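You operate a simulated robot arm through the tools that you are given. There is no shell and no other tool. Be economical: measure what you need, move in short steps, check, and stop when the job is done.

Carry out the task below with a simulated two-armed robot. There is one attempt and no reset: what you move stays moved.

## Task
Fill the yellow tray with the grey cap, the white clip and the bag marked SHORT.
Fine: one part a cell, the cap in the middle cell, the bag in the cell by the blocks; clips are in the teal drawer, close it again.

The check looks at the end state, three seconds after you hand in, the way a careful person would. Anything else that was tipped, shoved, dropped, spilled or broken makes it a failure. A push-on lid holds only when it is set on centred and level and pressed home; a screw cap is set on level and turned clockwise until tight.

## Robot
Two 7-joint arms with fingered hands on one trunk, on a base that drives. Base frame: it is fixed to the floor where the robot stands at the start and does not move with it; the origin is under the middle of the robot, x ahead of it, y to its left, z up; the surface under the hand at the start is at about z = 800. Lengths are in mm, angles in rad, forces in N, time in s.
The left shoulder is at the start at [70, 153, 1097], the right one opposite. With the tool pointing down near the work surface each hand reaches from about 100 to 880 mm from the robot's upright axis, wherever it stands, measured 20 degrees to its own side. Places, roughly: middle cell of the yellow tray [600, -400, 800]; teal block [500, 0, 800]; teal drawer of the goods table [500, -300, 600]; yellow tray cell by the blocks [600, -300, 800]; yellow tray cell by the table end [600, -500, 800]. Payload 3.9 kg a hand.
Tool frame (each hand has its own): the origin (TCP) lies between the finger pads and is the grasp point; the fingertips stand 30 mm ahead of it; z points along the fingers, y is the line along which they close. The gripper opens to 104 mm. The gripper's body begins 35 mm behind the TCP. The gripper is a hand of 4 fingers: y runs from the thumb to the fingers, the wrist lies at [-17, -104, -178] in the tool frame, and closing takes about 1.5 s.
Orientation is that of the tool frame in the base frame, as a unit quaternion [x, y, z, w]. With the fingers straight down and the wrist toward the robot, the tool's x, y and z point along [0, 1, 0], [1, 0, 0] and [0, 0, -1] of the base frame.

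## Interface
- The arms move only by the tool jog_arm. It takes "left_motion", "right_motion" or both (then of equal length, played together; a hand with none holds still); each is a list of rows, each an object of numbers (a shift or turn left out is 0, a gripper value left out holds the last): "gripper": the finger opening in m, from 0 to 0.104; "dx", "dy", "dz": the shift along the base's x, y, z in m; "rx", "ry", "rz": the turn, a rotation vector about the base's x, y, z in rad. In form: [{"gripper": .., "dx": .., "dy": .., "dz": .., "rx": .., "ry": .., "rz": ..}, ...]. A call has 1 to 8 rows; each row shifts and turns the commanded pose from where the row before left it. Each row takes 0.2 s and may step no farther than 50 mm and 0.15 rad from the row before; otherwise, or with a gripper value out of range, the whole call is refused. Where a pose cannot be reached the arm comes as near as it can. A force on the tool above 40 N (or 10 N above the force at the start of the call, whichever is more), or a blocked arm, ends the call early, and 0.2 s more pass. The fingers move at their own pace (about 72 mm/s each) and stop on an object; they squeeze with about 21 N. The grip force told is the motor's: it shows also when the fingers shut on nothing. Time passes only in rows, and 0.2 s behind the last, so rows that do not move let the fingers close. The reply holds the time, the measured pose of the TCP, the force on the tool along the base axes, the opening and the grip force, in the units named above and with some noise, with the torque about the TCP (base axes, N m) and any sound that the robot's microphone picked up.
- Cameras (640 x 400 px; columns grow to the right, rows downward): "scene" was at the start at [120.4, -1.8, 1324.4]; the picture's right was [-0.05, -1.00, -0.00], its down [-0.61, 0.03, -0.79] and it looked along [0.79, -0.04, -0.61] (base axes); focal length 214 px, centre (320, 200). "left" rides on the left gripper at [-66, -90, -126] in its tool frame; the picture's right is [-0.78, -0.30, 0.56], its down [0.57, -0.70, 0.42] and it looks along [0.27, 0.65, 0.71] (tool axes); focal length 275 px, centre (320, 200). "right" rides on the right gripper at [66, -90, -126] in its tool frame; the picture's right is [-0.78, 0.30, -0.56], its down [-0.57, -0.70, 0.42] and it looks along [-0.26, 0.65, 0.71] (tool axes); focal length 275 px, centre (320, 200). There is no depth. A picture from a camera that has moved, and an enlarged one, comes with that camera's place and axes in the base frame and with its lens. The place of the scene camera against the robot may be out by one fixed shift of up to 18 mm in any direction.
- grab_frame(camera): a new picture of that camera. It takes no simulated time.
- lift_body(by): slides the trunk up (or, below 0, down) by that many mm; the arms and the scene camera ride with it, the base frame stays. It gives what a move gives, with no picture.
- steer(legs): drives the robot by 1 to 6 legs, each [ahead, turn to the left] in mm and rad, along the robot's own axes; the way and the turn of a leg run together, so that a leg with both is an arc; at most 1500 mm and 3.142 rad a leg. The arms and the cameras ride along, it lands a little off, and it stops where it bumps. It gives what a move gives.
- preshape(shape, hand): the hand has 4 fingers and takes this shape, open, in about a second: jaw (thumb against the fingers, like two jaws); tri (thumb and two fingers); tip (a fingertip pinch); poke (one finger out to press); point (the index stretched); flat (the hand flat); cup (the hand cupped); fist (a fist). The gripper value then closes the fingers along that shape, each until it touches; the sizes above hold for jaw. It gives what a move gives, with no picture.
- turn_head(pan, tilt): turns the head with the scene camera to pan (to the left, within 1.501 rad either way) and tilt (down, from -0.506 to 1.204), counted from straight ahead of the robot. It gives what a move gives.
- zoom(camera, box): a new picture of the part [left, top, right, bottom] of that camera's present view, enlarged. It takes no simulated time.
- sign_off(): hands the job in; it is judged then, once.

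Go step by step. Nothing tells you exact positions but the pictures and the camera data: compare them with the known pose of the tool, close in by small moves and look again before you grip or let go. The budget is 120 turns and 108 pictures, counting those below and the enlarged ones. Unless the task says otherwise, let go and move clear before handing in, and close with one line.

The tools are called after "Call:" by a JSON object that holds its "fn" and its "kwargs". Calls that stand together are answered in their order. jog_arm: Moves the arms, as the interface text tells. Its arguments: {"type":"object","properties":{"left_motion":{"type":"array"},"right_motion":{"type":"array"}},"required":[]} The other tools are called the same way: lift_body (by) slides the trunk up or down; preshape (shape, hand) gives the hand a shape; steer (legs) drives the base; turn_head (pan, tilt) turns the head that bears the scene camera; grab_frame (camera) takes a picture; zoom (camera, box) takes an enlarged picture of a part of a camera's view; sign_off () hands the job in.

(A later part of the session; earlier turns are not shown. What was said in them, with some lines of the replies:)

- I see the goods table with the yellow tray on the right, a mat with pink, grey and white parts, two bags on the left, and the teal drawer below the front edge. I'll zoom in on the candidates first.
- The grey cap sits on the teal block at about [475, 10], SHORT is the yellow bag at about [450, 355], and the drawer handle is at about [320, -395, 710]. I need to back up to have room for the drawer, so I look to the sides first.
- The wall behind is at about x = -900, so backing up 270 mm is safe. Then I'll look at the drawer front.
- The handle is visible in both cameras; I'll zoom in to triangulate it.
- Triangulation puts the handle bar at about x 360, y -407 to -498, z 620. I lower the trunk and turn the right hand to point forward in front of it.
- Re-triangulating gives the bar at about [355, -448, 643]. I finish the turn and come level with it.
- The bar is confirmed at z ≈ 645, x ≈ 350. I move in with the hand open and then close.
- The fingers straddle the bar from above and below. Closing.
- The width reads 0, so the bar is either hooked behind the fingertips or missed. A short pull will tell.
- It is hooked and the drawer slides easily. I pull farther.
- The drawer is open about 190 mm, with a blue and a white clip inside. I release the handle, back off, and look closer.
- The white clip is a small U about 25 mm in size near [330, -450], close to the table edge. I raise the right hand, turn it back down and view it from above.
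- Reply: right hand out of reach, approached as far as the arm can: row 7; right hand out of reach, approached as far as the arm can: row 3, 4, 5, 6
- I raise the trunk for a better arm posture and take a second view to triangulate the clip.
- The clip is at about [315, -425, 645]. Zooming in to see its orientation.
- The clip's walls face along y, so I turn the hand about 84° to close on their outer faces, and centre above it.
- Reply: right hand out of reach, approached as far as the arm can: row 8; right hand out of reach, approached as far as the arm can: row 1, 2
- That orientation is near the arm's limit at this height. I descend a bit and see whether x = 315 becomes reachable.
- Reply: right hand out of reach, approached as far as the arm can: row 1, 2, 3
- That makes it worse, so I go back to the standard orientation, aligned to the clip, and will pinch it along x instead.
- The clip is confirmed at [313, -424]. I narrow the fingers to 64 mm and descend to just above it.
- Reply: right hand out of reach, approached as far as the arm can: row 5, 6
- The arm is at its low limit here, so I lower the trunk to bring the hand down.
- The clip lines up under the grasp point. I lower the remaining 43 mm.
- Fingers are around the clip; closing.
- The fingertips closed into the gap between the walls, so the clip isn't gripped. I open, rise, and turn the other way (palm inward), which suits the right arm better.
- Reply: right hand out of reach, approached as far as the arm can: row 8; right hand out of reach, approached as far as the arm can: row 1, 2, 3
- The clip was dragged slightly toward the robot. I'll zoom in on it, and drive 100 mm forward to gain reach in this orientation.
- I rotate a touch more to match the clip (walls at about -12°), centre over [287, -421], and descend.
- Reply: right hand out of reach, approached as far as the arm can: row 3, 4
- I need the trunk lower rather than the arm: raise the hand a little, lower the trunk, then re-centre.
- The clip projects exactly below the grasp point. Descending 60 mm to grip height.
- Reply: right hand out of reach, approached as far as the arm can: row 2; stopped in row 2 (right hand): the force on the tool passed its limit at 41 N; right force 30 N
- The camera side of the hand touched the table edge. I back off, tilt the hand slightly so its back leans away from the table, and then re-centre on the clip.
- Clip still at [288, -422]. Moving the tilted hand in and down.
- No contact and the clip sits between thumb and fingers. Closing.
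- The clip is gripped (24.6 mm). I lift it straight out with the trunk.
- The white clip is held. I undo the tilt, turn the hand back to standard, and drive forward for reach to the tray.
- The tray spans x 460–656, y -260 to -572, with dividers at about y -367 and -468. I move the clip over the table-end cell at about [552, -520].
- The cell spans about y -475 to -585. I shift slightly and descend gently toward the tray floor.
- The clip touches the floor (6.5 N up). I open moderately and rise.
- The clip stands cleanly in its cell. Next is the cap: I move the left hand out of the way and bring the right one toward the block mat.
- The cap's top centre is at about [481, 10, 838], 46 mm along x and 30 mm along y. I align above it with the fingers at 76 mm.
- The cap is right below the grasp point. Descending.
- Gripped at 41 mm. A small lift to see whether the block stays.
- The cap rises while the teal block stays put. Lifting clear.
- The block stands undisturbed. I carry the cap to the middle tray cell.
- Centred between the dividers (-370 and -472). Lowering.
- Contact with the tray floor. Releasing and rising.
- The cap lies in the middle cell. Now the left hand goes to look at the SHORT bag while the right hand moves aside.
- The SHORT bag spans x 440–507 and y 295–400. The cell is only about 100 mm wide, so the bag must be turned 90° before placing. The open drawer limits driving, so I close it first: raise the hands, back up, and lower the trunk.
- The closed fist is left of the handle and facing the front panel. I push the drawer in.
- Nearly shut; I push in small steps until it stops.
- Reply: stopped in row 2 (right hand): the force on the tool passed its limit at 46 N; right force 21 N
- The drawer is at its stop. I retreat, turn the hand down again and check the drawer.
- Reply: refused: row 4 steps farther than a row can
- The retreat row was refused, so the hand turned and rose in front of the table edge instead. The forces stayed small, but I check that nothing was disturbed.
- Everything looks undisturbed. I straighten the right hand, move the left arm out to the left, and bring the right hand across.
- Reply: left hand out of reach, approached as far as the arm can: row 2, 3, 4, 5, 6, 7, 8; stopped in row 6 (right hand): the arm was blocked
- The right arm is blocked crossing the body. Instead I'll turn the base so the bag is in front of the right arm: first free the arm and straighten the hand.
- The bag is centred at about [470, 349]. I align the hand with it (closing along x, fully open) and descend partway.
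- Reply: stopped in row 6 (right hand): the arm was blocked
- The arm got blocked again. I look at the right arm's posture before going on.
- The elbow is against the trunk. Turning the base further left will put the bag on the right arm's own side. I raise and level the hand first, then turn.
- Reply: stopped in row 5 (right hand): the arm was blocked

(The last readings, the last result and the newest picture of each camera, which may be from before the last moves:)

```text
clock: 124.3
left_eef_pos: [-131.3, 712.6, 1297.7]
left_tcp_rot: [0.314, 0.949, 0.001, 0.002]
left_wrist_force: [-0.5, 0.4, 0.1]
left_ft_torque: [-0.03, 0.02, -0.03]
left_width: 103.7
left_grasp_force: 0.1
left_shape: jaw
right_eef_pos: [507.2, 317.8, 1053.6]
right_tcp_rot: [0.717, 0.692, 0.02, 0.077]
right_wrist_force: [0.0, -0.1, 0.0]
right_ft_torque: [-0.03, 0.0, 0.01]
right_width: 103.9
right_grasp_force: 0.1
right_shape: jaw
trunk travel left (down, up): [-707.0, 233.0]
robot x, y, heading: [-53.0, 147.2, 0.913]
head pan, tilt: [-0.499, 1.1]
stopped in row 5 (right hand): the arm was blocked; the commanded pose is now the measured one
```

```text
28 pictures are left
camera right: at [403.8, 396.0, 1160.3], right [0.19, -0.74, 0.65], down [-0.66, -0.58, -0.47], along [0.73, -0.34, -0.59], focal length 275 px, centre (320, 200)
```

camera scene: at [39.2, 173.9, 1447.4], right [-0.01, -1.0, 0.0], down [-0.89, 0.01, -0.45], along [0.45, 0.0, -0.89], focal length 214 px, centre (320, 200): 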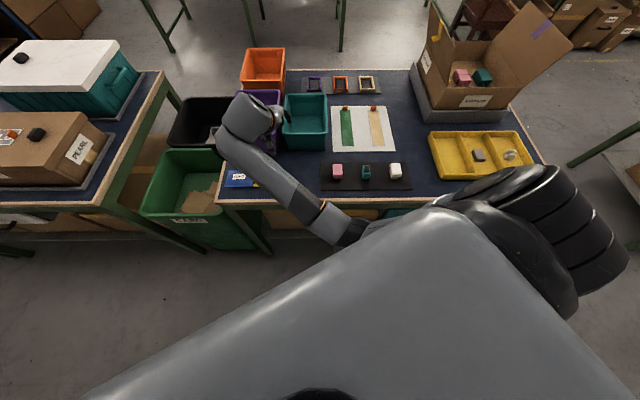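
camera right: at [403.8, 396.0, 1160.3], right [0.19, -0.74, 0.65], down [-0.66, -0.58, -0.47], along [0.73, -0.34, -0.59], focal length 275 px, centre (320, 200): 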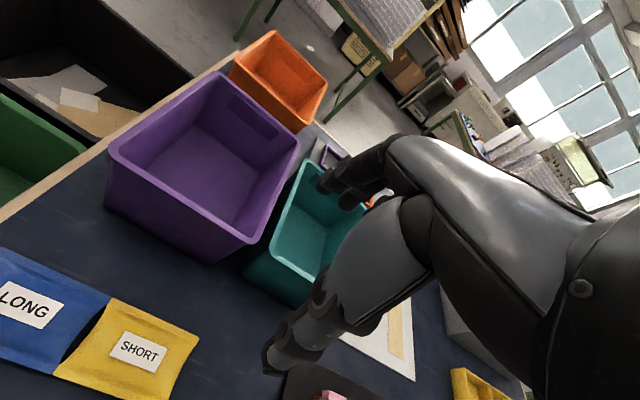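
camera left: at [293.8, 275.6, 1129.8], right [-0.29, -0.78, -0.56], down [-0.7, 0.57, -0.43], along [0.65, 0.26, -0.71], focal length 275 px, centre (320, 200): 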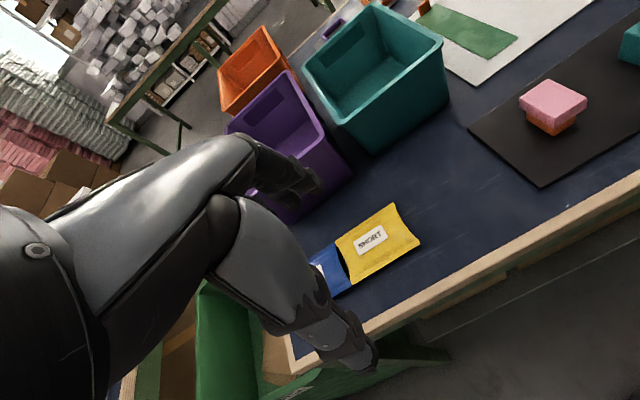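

The right arm stays blocked in this posture, so I'll use the left arm for the bag instead. I raise the right hand clear and turn the robot back to face the table.

Call:
{"fn": "jog_arm", "kwargs": {"right_motion": [{"dz": 0.03, "dy": -0.02}, {"dz": 0.03, "dy": -0.03}, {"dz": 0.03, "dy": -0.03, "dx": 0.02}, {"dz": 0.02, "dy": -0.03, "dx": 0.02}, {}]}}

Call:
{"fn": "steer", "kwargs": {"legs": [[0, -0.91]]}}

Call:
{"fn": "turn_head", "kwargs": {"pan": 0.2, "tilt": 0.9}}

Call:
{"fn": "grab_frame", "kwargs": {"camera": "scene"}}

```text
clock: 125.5
left_eef_pos: [-133.5, 714.6, 1295.5]
left_tcp_rot: [0.315, 0.949, 0.001, 0.001]
left_wrist_force: [-0.6, 0.4, -0.4]
left_ft_torque: [-0.05, -0.03, 0.0]
left_width: 103.8
left_grasp_force: 0.1
left_shape: jaw
right_eef_pos: [545.9, 208.1, 1163.8]
right_tcp_rot: [0.717, 0.692, 0.02, 0.077]
right_wrist_force: [0.3, 0.8, 0.3]
right_ft_torque: [0.0, 0.0, 0.01]
right_width: 103.7
right_grasp_force: 0.0
right_shape: jaw
trunk travel left (down, up): [-707.0, 233.0]
robot x, y, heading: [-49.3, 144.3, 0.918]
head pan, tilt: [-0.499, 1.1]
```

```text
clock: 128.3
left_eef_pos: [345.3, 559.0, 1296.5]
left_tcp_rot: [0.699, 0.715, -0.001, 0.002]
left_wrist_force: [0.7, -0.5, 0.3]
left_ft_torque: [-0.02, 0.0, -0.01]
left_width: 103.9
left_grasp_force: 0.1
left_shape: jaw
right_eef_pos: [366.6, -287.7, 1161.1]
right_tcp_rot: [0.948, 0.309, -0.017, 0.078]
right_wrist_force: [-0.2, -0.7, -0.8]
right_ft_torque: [-0.02, 0.02, 0.01]
right_width: 104.0
right_grasp_force: 0.1
right_shape: jaw
trunk travel left (down, up): [-707.0, 233.0]
robot x, y, heading: [-51.5, 146.0, 0.014]
head pan, tilt: [-0.499, 1.1]
```

```text
clock: 129.3
left_eef_pos: [343.4, 558.9, 1295.1]
left_tcp_rot: [0.699, 0.715, 0.0, 0.001]
left_wrist_force: [0.5, 0.0, -1.1]
left_ft_torque: [0.01, -0.05, 0.0]
left_width: 104.0
left_grasp_force: 0.0
left_shape: jaw
right_eef_pos: [366.9, -287.8, 1162.4]
right_tcp_rot: [0.948, 0.308, -0.017, 0.078]
right_wrist_force: [-0.3, -0.9, -0.3]
right_ft_torque: [-0.02, -0.01, 0.03]
right_width: 104.0
right_grasp_force: 0.0
right_shape: jaw
trunk travel left (down, up): [-707.0, 233.0]
robot x, y, heading: [-54.3, 147.9, 0.01]
head pan, tilt: [0.201, 0.901]
```

```text
27 pictures are left
camera scene: at [55.8, 166.9, 1461.2], right [0.21, -0.98, 0.0], down [-0.77, -0.17, -0.62], along [0.61, 0.13, -0.78], focal length 214 px, centre (320, 200)
```

scene: 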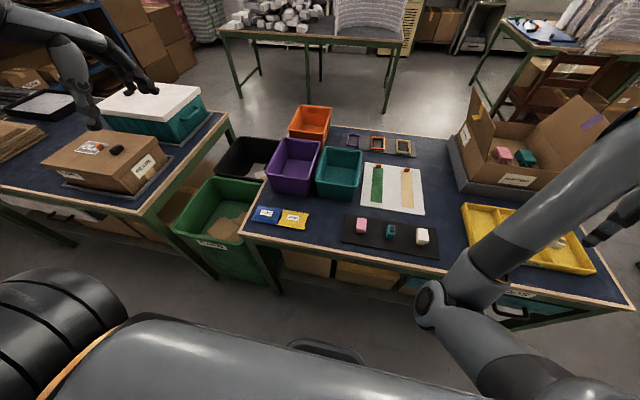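

The left arm is free. I bring the left hand over the bag.

Call:
{"fn": "jog_arm", "kwargs": {"left_motion": [{"dx": 0.0157, "dy": -0.026, "dz": -0.03, "rz": -0.022}, {"dx": 0.0157, "dy": -0.026, "dz": -0.03}, {"dx": 0.0157, "dy": -0.026, "dz": -0.03}, {"dx": 0.0157, "dy": -0.026, "dz": -0.035}, {"dx": 0.0157, "dy": -0.026, "dz": -0.035}, {"dx": 0.0157, "dy": -0.026, "dz": -0.035}, {"dx": 0.0157, "dy": -0.026, "dz": -0.035}, {"dx": 0.0157, "dy": -0.026, "dz": -0.035}]}}

Call:
{"fn": "jog_arm", "kwargs": {"left_motion": [{"dz": -0.045}, {"dz": -0.045}, {}]}}

Call:
{"fn": "grab_frame", "kwargs": {"camera": "left"}}

```text
clock: 131.1
left_eef_pos: [470.1, 350.9, 1028.9]
left_tcp_rot: [0.706, 0.708, 0.0, 0.001]
left_wrist_force: [-0.1, 0.2, 0.2]
left_ft_torque: [0.0, 0.0, 0.01]
left_width: 103.8
left_grasp_force: 0.0
left_shape: jaw
right_eef_pos: [366.6, -287.9, 1161.3]
right_tcp_rot: [0.948, 0.308, -0.017, 0.077]
right_wrist_force: [0.5, -0.9, -0.6]
right_ft_torque: [-0.03, 0.03, -0.02]
right_width: 103.9
right_grasp_force: 0.0
right_shape: jaw
trunk travel left (down, up): [-707.0, 233.0]
robot x, y, heading: [-52.0, 146.3, 0.011]
head pan, tilt: [0.201, 0.901]
```

```text
clock: 131.9
left_eef_pos: [469.2, 351.2, 941.8]
left_tcp_rot: [0.706, 0.708, 0.0, 0.001]
left_wrist_force: [0.6, -0.4, -1.0]
left_ft_torque: [0.02, -0.04, 0.01]
left_width: 104.0
left_grasp_force: 0.0
left_shape: jaw
right_eef_pos: [365.3, -288.5, 1162.2]
right_tcp_rot: [0.948, 0.309, -0.016, 0.078]
right_wrist_force: [-0.1, 0.2, 0.2]
right_ft_torque: [-0.04, -0.02, 0.0]
right_width: 103.8
right_grasp_force: 0.1
right_shape: jaw
trunk travel left (down, up): [-707.0, 233.0]
robot x, y, heading: [-48.6, 144.7, 0.01]
head pan, tilt: [0.201, 0.901]
```

```text
26 pictures are left
camera left: at [378.1, 285.2, 1067.0], right [-0.29, -0.78, -0.56], down [-0.7, 0.57, -0.43], along [0.65, 0.27, -0.71], focal length 275 px, centre (320, 200)
```

left: 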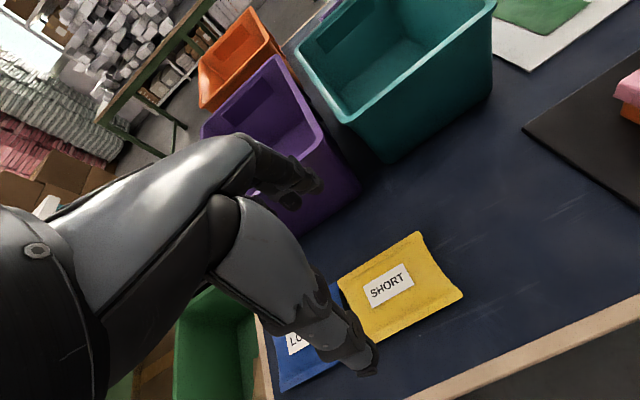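

The bag centre is at [471, 347]. I descend with the hand fully open.

Call:
{"fn": "jog_arm", "kwargs": {"left_motion": [{"dz": -0.04, "dx": 0.002, "dy": -0.004}, {"dz": -0.04}, {"dz": -0.02}, {}]}}

Call:
{"fn": "grab_frame", "kwargs": {"camera": "left"}}

```text
clock: 132.9
left_eef_pos: [472.6, 348.6, 842.8]
left_tcp_rot: [0.707, 0.707, 0.0, 0.001]
left_wrist_force: [0.4, 0.0, -1.2]
left_ft_torque: [0.02, 0.02, 0.03]
left_width: 103.7
left_grasp_force: 0.1
left_shape: jaw
right_eef_pos: [365.8, -287.2, 1162.4]
right_tcp_rot: [0.948, 0.309, -0.016, 0.078]
right_wrist_force: [-0.2, 0.4, -0.1]
right_ft_torque: [-0.04, -0.02, -0.01]
right_width: 104.0
right_grasp_force: 0.0
right_shape: jaw
trunk travel left (down, up): [-707.0, 233.0]
robot x, y, heading: [-50.3, 149.1, 0.013]
head pan, tilt: [0.201, 0.901]
```

```text
25 pictures are left
camera left: at [381.9, 283.2, 968.2], right [-0.29, -0.78, -0.56], down [-0.7, 0.57, -0.43], along [0.65, 0.26, -0.71], focal length 275 px, centre (320, 200)
```

left: 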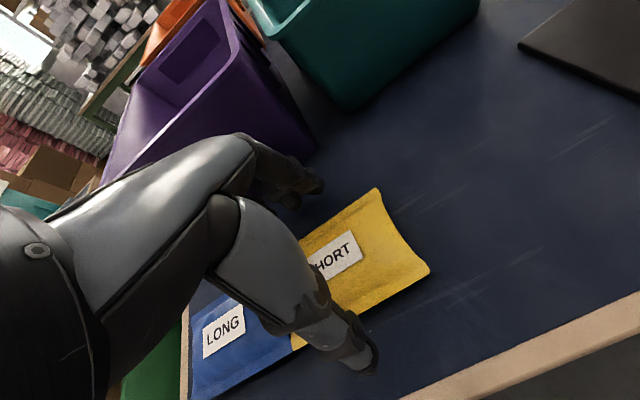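

Call:
{"fn": "jog_arm", "kwargs": {"left_motion": [{"dz": -0.007}, {"gripper": 0.02}, {}, {}, {}, {}, {}]}}

Call:
{"fn": "grab_frame", "kwargs": {"camera": "left"}}

```text
clock: 134.5
left_eef_pos: [472.0, 348.3, 835.2]
left_tcp_rot: [0.707, 0.707, 0.001, 0.002]
left_wrist_force: [-1.0, 0.2, 1.0]
left_ft_torque: [0.02, 0.06, -0.01]
left_width: 64.2
left_grasp_force: 20.9
left_shape: jaw
right_eef_pos: [366.8, -286.9, 1163.0]
right_tcp_rot: [0.948, 0.309, -0.016, 0.077]
right_wrist_force: [0.7, 0.0, -0.9]
right_ft_torque: [0.04, 0.01, -0.01]
right_width: 103.8
right_grasp_force: 0.1
right_shape: jaw
trunk travel left (down, up): [-707.0, 233.0]
robot x, y, heading: [-49.6, 145.3, 0.01]
head pan, tilt: [0.201, 0.901]
```

```text
24 pictures are left
camera left: at [381.7, 283.0, 961.2], right [-0.29, -0.78, -0.56], down [-0.7, 0.57, -0.43], along [0.65, 0.27, -0.71], focal length 275 px, centre (320, 200)
```

left: 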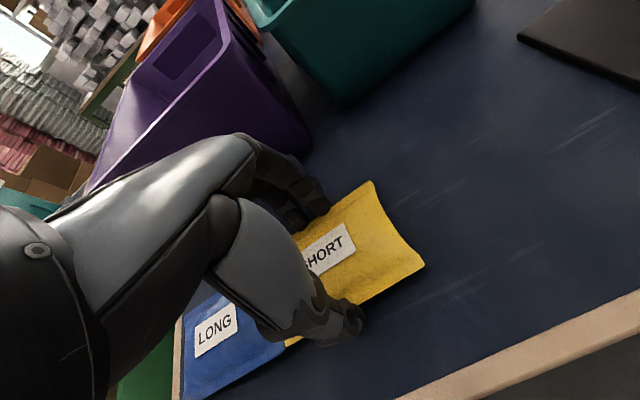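

The bag is gripped at 64 mm. I lift slowly and check that the LONG bag stays.

Call:
{"fn": "jog_arm", "kwargs": {"left_motion": [{"dz": 0.005}, {"dz": 0.01}, {"dz": 0.015}, {"dz": 0.03}, {"dz": 0.04}, {"dz": 0.04}, {"dz": 0.04}, {}]}}

Call:
{"fn": "grab_frame", "kwargs": {"camera": "left"}}

```text
clock: 136.3
left_eef_pos: [471.1, 347.6, 1013.9]
left_tcp_rot: [0.707, 0.707, 0.0, 0.001]
left_wrist_force: [0.7, -0.3, 0.0]
left_ft_torque: [-0.01, -0.01, -0.01]
left_width: 64.4
left_grasp_force: 20.9
left_shape: jaw
right_eef_pos: [366.6, -288.4, 1163.4]
right_tcp_rot: [0.948, 0.31, -0.017, 0.078]
right_wrist_force: [0.6, 0.4, 0.2]
right_ft_torque: [-0.01, 0.0, -0.01]
right_width: 104.0
right_grasp_force: 0.0
right_shape: jaw
trunk travel left (down, up): [-707.0, 233.0]
robot x, y, heading: [-54.9, 146.3, 0.011]
head pan, tilt: [0.201, 0.901]
```

```text
23 pictures are left
camera left: at [381.1, 283.1, 1140.1], right [-0.29, -0.78, -0.56], down [-0.7, 0.57, -0.43], along [0.65, 0.27, -0.71], focal length 275 px, centre (320, 200)
```

left: 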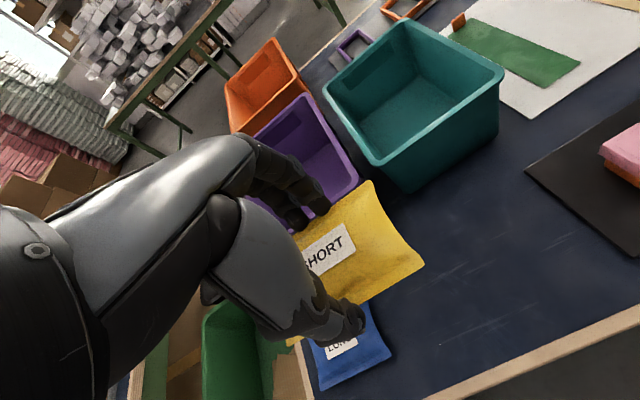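

The LONG bag is untouched. I raise a bit more, then turn right and drive forward so the tray cell is in front of the left arm.

Call:
{"fn": "jog_arm", "kwargs": {"left_motion": [{"dz": 0.04}, {"dz": 0.04}, {}]}}

Call:
{"fn": "steer", "kwargs": {"legs": [[0, -0.71], [120, 0]]}}

Call:
{"fn": "turn_head", "kwargs": {"pan": 0.0, "tilt": 0.85}}

Call:
{"fn": "grab_frame", "kwargs": {"camera": "scene"}}

```text
clock: 137.1
left_eef_pos: [470.4, 348.9, 1095.3]
left_tcp_rot: [0.707, 0.707, 0.0, 0.001]
left_wrist_force: [0.8, -0.1, -1.0]
left_ft_torque: [0.01, -0.04, -0.02]
left_width: 64.3
left_grasp_force: 20.7
left_shape: jaw
right_eef_pos: [366.6, -286.7, 1162.9]
right_tcp_rot: [0.948, 0.309, -0.016, 0.078]
right_wrist_force: [0.0, 0.1, 1.4]
right_ft_torque: [-0.01, 0.02, 0.01]
right_width: 103.9
right_grasp_force: 0.1
right_shape: jaw
trunk travel left (down, up): [-707.0, 233.0]
robot x, y, heading: [-52.5, 148.7, 0.014]
head pan, tilt: [0.201, 0.901]
```

```text
clock: 140.2
left_eef_pos: [567.9, -112.8, 1096.5]
left_tcp_rot: [0.906, 0.423, -0.001, 0.001]
left_wrist_force: [0.4, -0.2, -0.5]
left_ft_torque: [-0.01, 0.0, -0.02]
left_width: 63.8
left_grasp_force: 20.8
left_shape: jaw
right_eef_pos: [79.6, -529.9, 1162.9]
right_tcp_rot: [0.996, -0.036, -0.042, 0.067]
right_wrist_force: [-0.2, -0.3, -0.2]
right_ft_torque: [-0.02, 0.02, -0.01]
right_width: 104.1
right_grasp_force: 0.1
right_shape: jaw
trunk travel left (down, up): [-707.0, 233.0]
robot x, y, heading: [44.6, 70.2, -0.691]
head pan, tilt: [0.201, 0.901]
```

```text
clock: 141.0
left_eef_pos: [571.0, -112.8, 1096.1]
left_tcp_rot: [0.906, 0.423, -0.001, 0.001]
left_wrist_force: [0.0, -0.1, -0.7]
left_ft_torque: [-0.01, 0.0, 0.02]
left_width: 63.9
left_grasp_force: 20.6
left_shape: jaw
right_eef_pos: [80.7, -531.3, 1162.6]
right_tcp_rot: [0.996, -0.036, -0.042, 0.068]
right_wrist_force: [-0.5, -0.5, -0.2]
right_ft_torque: [-0.02, -0.01, -0.01]
right_width: 103.9
right_grasp_force: 0.0
right_shape: jaw
trunk travel left (down, up): [-707.0, 233.0]
robot x, y, heading: [42.0, 72.7, -0.69]
head pan, tilt: [0.0, 0.85]
```

```text
22 pictures are left
camera scene: at [124.6, -8.3, 1465.0], right [-0.64, -0.77, 0.0], down [-0.58, 0.48, -0.66], along [0.51, -0.42, -0.75], focal length 214 px, centre (320, 200)
```

scene: 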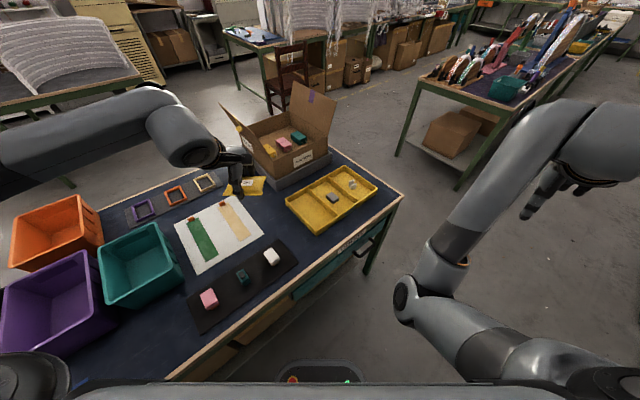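

The tray is ahead, with the clip and cap in place. I move the bag over the near cell [558, -316] while turning the hand to -90°.

Call:
{"fn": "jog_arm", "kwargs": {"left_motion": [{"rz": -0.146, "dy": -0.034, "dx": -0.002}, {"rz": -0.146, "dy": -0.034, "dx": -0.002}, {"rz": -0.146, "dy": -0.034, "dx": -0.002}, {"rz": -0.146, "dy": -0.034, "dx": -0.002}, {"rz": -0.146, "dy": -0.034, "dx": -0.002}, {"rz": -0.146, "dy": -0.034, "dx": -0.002}, {}]}}

Call:
{"fn": "grab_frame", "kwargs": {"camera": "left"}}

```text
clock: 142.6
left_eef_pos: [561.5, -258.2, 1096.1]
left_tcp_rot: [0.993, 0.12, -0.001, 0.0]
left_wrist_force: [-0.4, 0.4, -1.3]
left_ft_torque: [0.04, 0.01, -0.02]
left_width: 64.0
left_grasp_force: 20.7
left_shape: jaw
left hand out of reach, approached as far as the arm can: row 5, 6
right_eef_pos: [80.4, -531.5, 1162.7]
right_tcp_rot: [0.996, -0.035, -0.043, 0.067]
right_wrist_force: [0.2, -0.2, 0.5]
right_ft_torque: [-0.01, -0.04, 0.04]
right_width: 103.9
right_grasp_force: 0.1
right_shape: jaw
trunk travel left (down, up): [-707.0, 233.0]
robot x, y, heading: [41.8, 69.7, -0.688]
head pan, tilt: [0.0, 0.85]
```

```text
21 pictures are left
camera left: at [476.4, -186.0, 1223.1], right [-0.82, 0.1, -0.56], down [0.39, 0.82, -0.43], along [0.41, -0.57, -0.71], focal length 275 px, centre (320, 200)
```

left: 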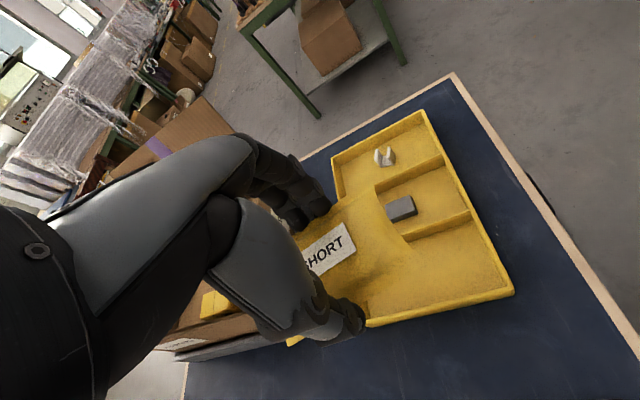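

Close to the limit again; another 0.25 rad of base turn gives the arm a comfortable yaw.

Call:
{"fn": "steer", "kwargs": {"legs": [[0, -0.25]]}}

Call:
{"fn": "jog_arm", "kwargs": {"left_motion": [{"dx": 0.03, "dy": 0.02}, {"dx": 0.03, "dy": 0.02}, {"dx": 0.03, "dy": 0.02}, {}]}}

```text
clock: 143.8
left_eef_pos: [462.9, -377.0, 1097.4]
left_tcp_rot: [1.0, -0.008, -0.002, 0.0]
left_wrist_force: [1.0, 1.5, -1.0]
left_ft_torque: [0.03, -0.02, -0.03]
left_width: 63.8
left_grasp_force: 20.4
left_shape: jaw
right_eef_pos: [-71.1, -520.4, 1161.5]
right_tcp_rot: [0.984, -0.161, -0.05, 0.061]
right_wrist_force: [0.4, 0.1, 0.6]
right_ft_torque: [-0.02, 0.01, 0.0]
right_width: 104.5
right_grasp_force: 0.1
right_shape: jaw
trunk travel left (down, up): [-707.0, 233.0]
robot x, y, heading: [40.6, 70.2, -0.944]
head pan, tilt: [0.0, 0.85]
```

```text
clock: 144.8
left_eef_pos: [462.2, -378.3, 1096.4]
left_tcp_rot: [1.0, -0.007, -0.001, 0.001]
left_wrist_force: [0.2, -0.9, -0.7]
left_ft_torque: [0.0, -0.01, 0.02]
left_width: 63.6
left_grasp_force: 20.8
left_shape: jaw
left hand out of reach, approached as far as the arm can: row 1, 2, 3
right_eef_pos: [-71.5, -520.9, 1161.9]
right_tcp_rot: [0.984, -0.162, -0.05, 0.061]
right_wrist_force: [0.7, 0.3, -0.4]
right_ft_torque: [0.0, -0.01, 0.0]
right_width: 104.0
right_grasp_force: 0.1
right_shape: jaw
trunk travel left (down, up): [-707.0, 233.0]
robot x, y, heading: [40.7, 72.2, -0.939]
head pan, tilt: [0.0, 0.85]
```

Lowering the hand should relieve the wrist; the bag is still well above the tray.

Call:
{"fn": "jog_arm", "kwargs": {"left_motion": [{"dz": -0.04}, {"dz": -0.04}, {"dz": -0.04}, {"dx": 0.03, "dy": 0.02}, {"dx": 0.03, "dy": 0.02}, {"dx": 0.03, "dy": 0.02}, {}]}}

```text
clock: 146.4
left_eef_pos: [473.1, -371.7, 977.7]
left_tcp_rot: [1.0, -0.006, 0.001, 0.001]
left_wrist_force: [0.3, 0.0, 0.1]
left_ft_torque: [-0.04, -0.02, -0.02]
left_width: 63.6
left_grasp_force: 21.1
left_shape: jaw
left hand out of reach, approached as far as the arm can: row 4, 5, 6
right_eef_pos: [-70.9, -521.7, 1162.4]
right_tcp_rot: [0.984, -0.161, -0.05, 0.061]
right_wrist_force: [-0.1, -0.6, 0.1]
right_ft_torque: [0.0, -0.02, 0.03]
right_width: 104.0
right_grasp_force: 0.0
right_shape: jaw
trunk travel left (down, up): [-707.0, 233.0]
robot x, y, heading: [38.4, 68.9, -0.942]
head pan, tilt: [0.0, 0.85]
```

The limit comes from the wrist yaw. Turning the base further right (about 0.45 rad) makes the required yaw nearly neutral for the left arm.

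Call:
{"fn": "steer", "kwargs": {"legs": [[0, -0.45]]}}

Call:
{"fn": "jog_arm", "kwargs": {"left_motion": [{"rz": 0.148, "dx": 0.03, "dy": 0.02}, {"rz": 0.148, "dx": 0.035, "dy": 0.022}, {"rz": 0.148, "dx": 0.035, "dy": 0.022}, {"dx": 0.035, "dy": 0.022}, {"dx": 0.035, "dy": 0.022}, {"dx": 0.035, "dy": 0.022}, {"dx": 0.035, "dy": 0.022}, {}]}}

```text
clock: 148.2
left_eef_pos: [235.8, -517.0, 976.9]
left_tcp_rot: [0.973, -0.231, 0.0, 0.001]
left_wrist_force: [-0.5, -0.4, 0.1]
left_ft_torque: [-0.02, -0.03, 0.02]
left_width: 63.7
left_grasp_force: 20.8
left_shape: jaw
right_eef_pos: [-320.0, -410.5, 1163.3]
right_tcp_rot: [0.922, -0.38, -0.062, 0.049]
right_wrist_force: [-0.6, -0.2, -0.3]
right_ft_torque: [0.04, -0.04, 0.04]
right_width: 104.1
right_grasp_force: 0.1
right_shape: jaw
trunk travel left (down, up): [-707.0, 233.0]
robot x, y, heading: [40.8, 70.6, -1.393]
head pan, tilt: [0.0, 0.85]
```

```text
clock: 150.0
left_eef_pos: [475.2, -366.1, 979.6]
left_tcp_rot: [1.0, -0.012, -0.002, 0.0]
left_wrist_force: [-0.1, -0.4, -0.1]
left_ft_torque: [0.01, 0.0, 0.02]
left_width: 38.8
left_grasp_force: 21.0
left_shape: jaw
right_eef_pos: [-322.1, -412.6, 1162.7]
right_tcp_rot: [0.922, -0.379, -0.062, 0.048]
right_wrist_force: [-0.9, -1.0, -0.4]
right_ft_torque: [0.02, 0.02, -0.01]
right_width: 104.2
right_grasp_force: 0.1
right_shape: jaw
trunk travel left (down, up): [-707.0, 233.0]
robot x, y, heading: [41.4, 71.8, -1.399]
head pan, tilt: [0.0, 0.85]
```

Reach is fine now, but the grip opening dropped from 64 to 39 mm, so the bag may have shifted. I look at once.

Call:
{"fn": "grab_frame", "kwargs": {"camera": "left"}}

Call:
{"fn": "turn_head", "kwargs": {"pan": 0.7, "tilt": 0.85}}

Call:
{"fn": "grab_frame", "kwargs": {"camera": "scene"}}

```text
20 pictures are left
camera left: at [410.8, -274.4, 1105.5], right [-0.77, 0.31, -0.56], down [0.59, 0.69, -0.42], along [0.25, -0.65, -0.71], focal length 275 px, centre (320, 200)
```

left: 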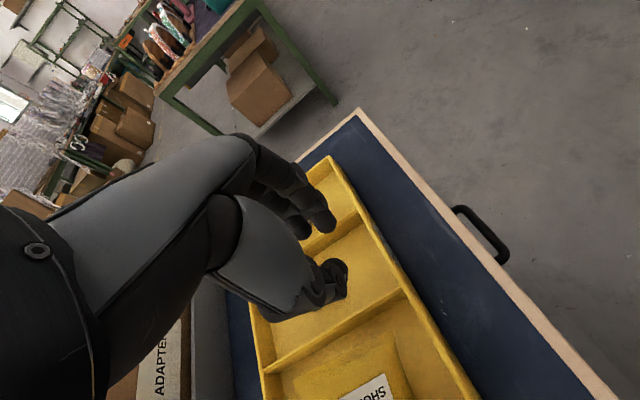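

```text
clock: 151.0
left_eef_pos: [474.1, -366.7, 979.6]
left_tcp_rot: [1.0, -0.011, 0.0, 0.0]
left_wrist_force: [0.0, 0.1, 0.4]
left_ft_torque: [-0.01, -0.01, -0.01]
left_width: 38.6
left_grasp_force: 20.6
left_shape: jaw
right_eef_pos: [-320.5, -413.6, 1161.9]
right_tcp_rot: [0.922, -0.38, -0.062, 0.049]
right_wrist_force: [-0.7, -0.7, 0.1]
right_ft_torque: [-0.02, -0.01, 0.0]
right_width: 104.1
right_grasp_force: 0.0
right_shape: jaw
trunk travel left (down, up): [-707.0, 233.0]
robot x, y, heading: [41.7, 71.9, -1.397]
head pan, tilt: [0.7, 0.85]
```

```text
19 pictures are left
camera scene: at [93.3, -25.8, 1465.1], right [-0.64, -0.77, 0.0], down [-0.58, 0.48, -0.66], along [0.51, -0.42, -0.75], focal length 214 px, centre (320, 200)
```

scene: 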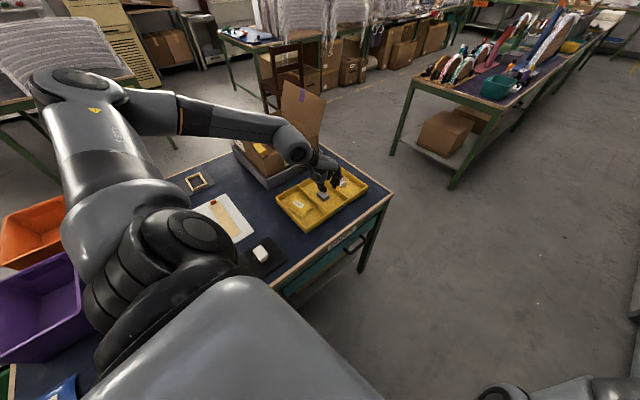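

Call:
{"fn": "zoom", "kwargs": {"camera": "scene", "box": [230, 120, 410, 250]}}

Call:
{"fn": "zoom", "kwargs": {"camera": "left", "box": [220, 140, 500, 400]}}

```text
3.08 times, centred on (320, 185) of scene
camera zoom: at [93.3, -25.8, 1465.1], right [-0.64, -0.77, 0.0], down [-0.58, 0.48, -0.66], along [0.51, -0.42, -0.75], focal length 660 px, centre (320, 246)
```

zoom: 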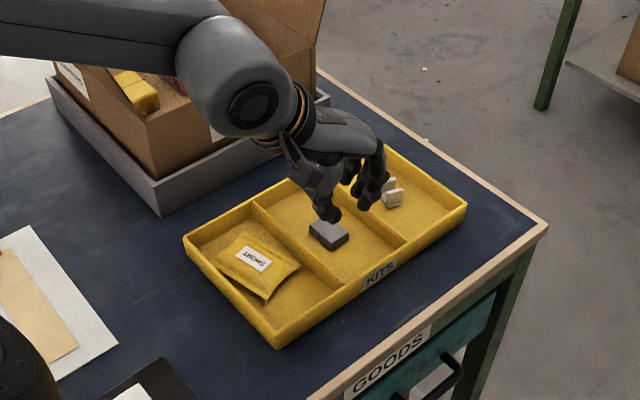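

```text
1.54 times, centred on (360, 270) of left
camera zoom: at [411.0, -273.9, 1105.5], right [-0.77, 0.31, -0.56], down [0.59, 0.69, -0.43], along [0.25, -0.65, -0.71], focal length 424 px, centre (258, 92)
```

zoom: 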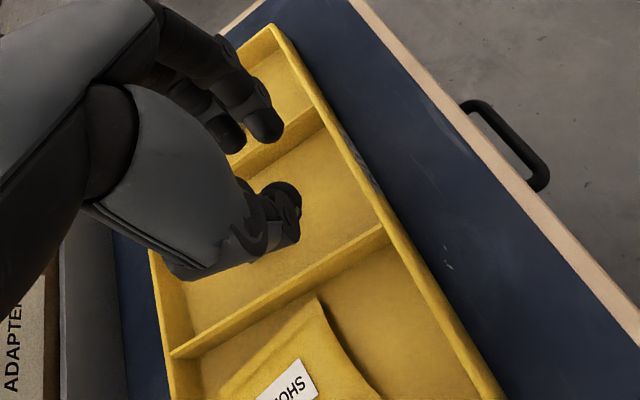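

The bag has slipped out of the grip and landed in the cell by the blocks. I move the hand up and away, then inspect the tray closely.

Call:
{"fn": "jog_arm", "kwargs": {"left_motion": [{"dz": 0.03}, {"dz": 0.03}, {"dz": 0.03}, {"dx": -0.04}, {"dx": -0.04}, {"dx": -0.04}, {"dx": -0.04}, {}]}}

Call:
{"fn": "grab_frame", "kwargs": {"camera": "left"}}

Call:
{"fn": "zoom", "kwargs": {"camera": "scene", "box": [260, 150, 400, 240]}}

```text
clock: 152.8
left_eef_pos: [322.7, -364.0, 1052.7]
left_tcp_rot: [1.0, -0.012, 0.0, 0.001]
left_wrist_force: [0.0, 0.4, 0.1]
left_ft_torque: [0.0, -0.01, 0.0]
left_width: 38.6
left_grasp_force: 21.2
left_shape: jaw
left hand out of reach, approached as far as the arm can: row 2, 3
right_eef_pos: [-321.0, -411.5, 1162.5]
right_tcp_rot: [0.922, -0.379, -0.062, 0.049]
right_wrist_force: [0.9, 0.0, -0.1]
right_ft_torque: [0.01, 0.03, -0.01]
right_width: 103.8
right_grasp_force: 0.0
right_shape: jaw
trunk travel left (down, up): [-707.0, 233.0]
robot x, y, heading: [41.3, 73.1, -1.399]
head pan, tilt: [0.7, 0.85]
```

```text
16 pictures are left
camera left: at [258.6, -271.6, 1178.9], right [-0.77, 0.31, -0.56], down [0.59, 0.69, -0.43], along [0.25, -0.66, -0.71], focal length 275 px, centre (320, 200)
```

left: 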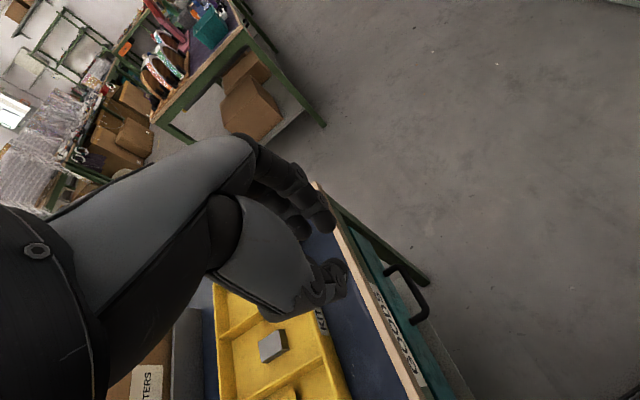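

```text
4.44 times, centred on (330, 195) of scene
camera zoom: at [93.6, -25.2, 1465.1], right [-0.64, -0.77, 0.0], down [-0.58, 0.48, -0.66], along [0.51, -0.42, -0.75], focal length 953 px, centre (276, 222)
```

zoom: 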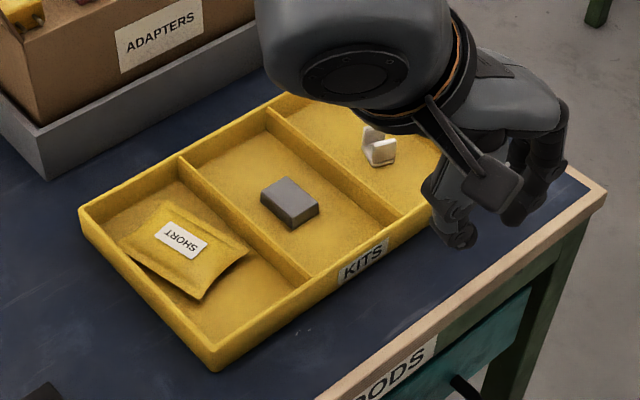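

Call:
{"fn": "zoom", "kwargs": {"camera": "scene", "box": [272, 180, 332, 236]}}

```text
7.14 times, centred on (302, 208) of scene
camera zoom: at [93.6, -25.2, 1465.1], right [-0.64, -0.77, 0.0], down [-0.58, 0.48, -0.66], along [0.51, -0.42, -0.75], focal length 1532 px, centre (449, 143)
```

zoom: 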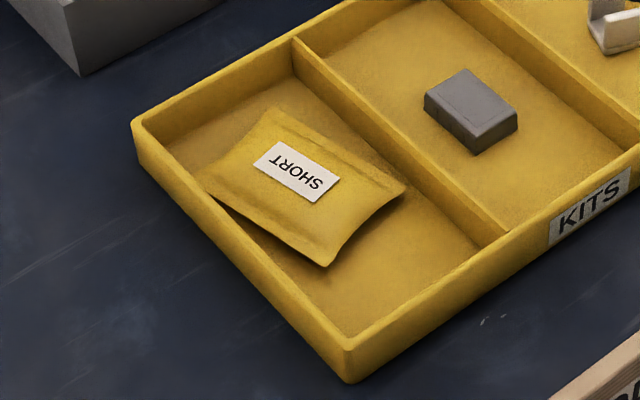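

The bag lies flat within its cell (about 14° off, spanning y -263 to -349). Now I check the drawer front.

Call:
{"fn": "zoom", "kwargs": {"camera": "scene", "box": [250, 180, 410, 300]}}

```text
3.33 times, centred on (330, 240) of scene
camera zoom: at [93.6, -25.2, 1465.1], right [-0.64, -0.77, 0.0], down [-0.58, 0.48, -0.66], along [0.51, -0.42, -0.75], focal length 715 px, centre (287, 67)
```

zoom: 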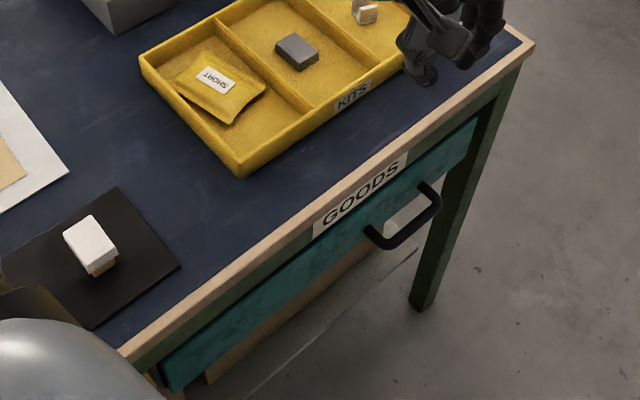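

By my estimate the drawer might be slightly ajar, so I'll drive back to the earlier vantage point and compare.

Call:
{"fn": "steer", "kwargs": {"legs": [[0, 1.1], [-220, 0]]}}

Call:
{"fn": "turn_head", "kwargs": {"pan": -0.3, "tilt": 0.75}}

Call:
{"fn": "grab_frame", "kwargs": {"camera": "scene"}}

```text
clock: 157.2
left_eef_pos: [349.2, 182.9, 1053.4]
left_tcp_rot: [0.863, 0.504, 0.0, 0.0]
left_wrist_force: [0.5, -0.3, -0.1]
left_ft_torque: [-0.01, -0.01, 0.01]
left_width: 38.9
left_grasp_force: 21.1
left_shape: jaw
right_eef_pos: [88.5, -407.0, 1162.8]
right_tcp_rot: [0.986, 0.15, -0.029, 0.074]
right_wrist_force: [0.0, 0.8, 0.4]
right_ft_torque: [0.01, -0.02, -0.02]
right_width: 103.8
right_grasp_force: 0.1
right_shape: jaw
trunk travel left (down, up): [-707.0, 233.0]
robot x, y, heading: [-169.5, 140.9, -0.319]
head pan, tilt: [0.7, 0.85]
```

```text
clock: 158.5
left_eef_pos: [348.2, 182.8, 1053.9]
left_tcp_rot: [0.863, 0.504, 0.0, 0.001]
left_wrist_force: [-0.1, 0.8, -0.3]
left_ft_torque: [0.02, 0.01, -0.01]
left_width: 38.8
left_grasp_force: 21.0
left_shape: jaw
right_eef_pos: [85.4, -406.4, 1162.6]
right_tcp_rot: [0.986, 0.147, -0.028, 0.074]
right_wrist_force: [0.3, 1.2, 0.3]
right_ft_torque: [0.01, 0.01, -0.01]
right_width: 103.6
right_grasp_force: 0.1
right_shape: jaw
trunk travel left (down, up): [-707.0, 233.0]
robot x, y, heading: [-167.2, 142.0, -0.318]
head pan, tilt: [-0.3, 0.75]
```

```text
12 pictures are left
camera scene: at [-69.9, 79.5, 1473.1], right [-0.58, -0.82, 0.0], down [-0.56, 0.39, -0.73], along [0.6, -0.42, -0.68], focal length 214 px, centre (320, 200)
```

scene: 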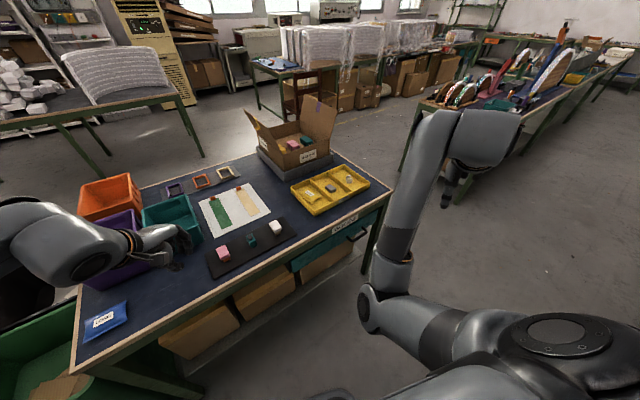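

Call:
{"fn": "zoom", "kwargs": {"camera": "scene", "box": [260, 180, 400, 290]}}

Call:
{"fn": "zoom", "kwargs": {"camera": "scene", "box": [320, 210, 384, 254]}}

```text
3.64 times, centred on (330, 235) of scene
camera zoom: at [-69.9, 79.5, 1473.1], right [-0.58, -0.82, 0.0], down [-0.56, 0.39, -0.73], along [0.6, -0.42, -0.68], focal length 780 px, centre (284, 73)
```

zoom: 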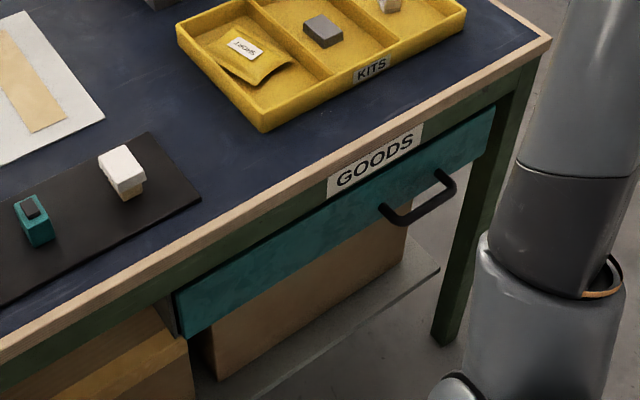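

```text
9.09 times, centred on (352, 232) of scene
camera zoom: at [-69.9, 79.5, 1473.1], right [-0.58, -0.82, 0.0], down [-0.56, 0.39, -0.73], along [0.6, -0.42, -0.68], focal length 1950 px, centre (29, -91)
```

zoom: 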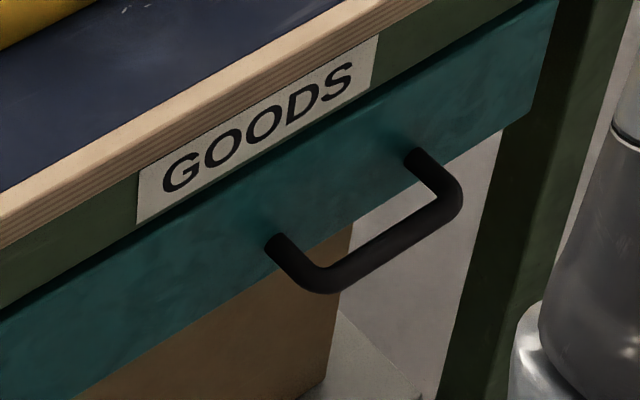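

The drawer looks shut, just as at the start, and all three parts are in the tray. The left hand still reads 39 mm with force, so I check that it is empty.

Call:
{"fn": "zoom", "kwargs": {"camera": "left", "box": [180, 100, 460, 380]}}

Call:
{"fn": "zoom", "kwargs": {"camera": "scene", "box": [60, 170, 240, 350]}}

```text
1.43 times, centred on (320, 240) of left
camera zoom: at [237.1, 171.0, 1178.9], right [-0.64, -0.53, -0.56], down [-0.33, 0.84, -0.43], along [0.7, -0.09, -0.71], focal length 393 px, centre (320, 143)
```

zoom: 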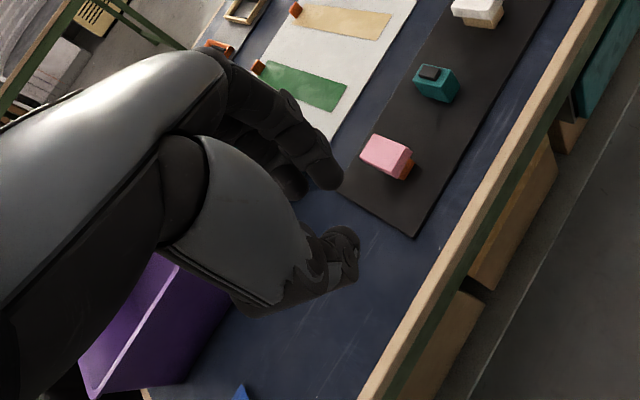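

```text
2.22 times, centred on (150, 260) of scene
camera zoom: at [-69.9, 79.5, 1473.1], right [-0.58, -0.82, 0.0], down [-0.56, 0.39, -0.73], along [0.6, -0.42, -0.68], focal length 477 px, centre (698, 67)
```

zoom: 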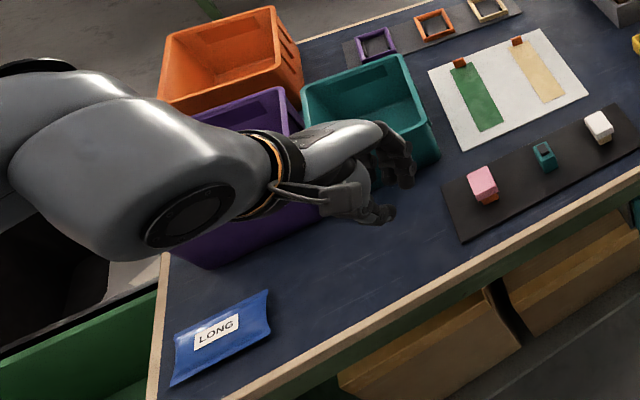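

The left hand is empty and clear, the drawer is shut, and everything else stands as it was. Handing in.

Call:
{"fn": "sign_off", "kwargs": {}}

```text
The job is handed in.
```

The job is handed in: the clip is in the table-end cell, the grey cap in the middle cell, the SHORT bag in the cell by the blocks, and the drawer is shut. The bag slipped from the grip above the tray and landed flat in its cell rather than being set down, and the right hand once pressed against the table edge (41 N). I saw nothing else moved.
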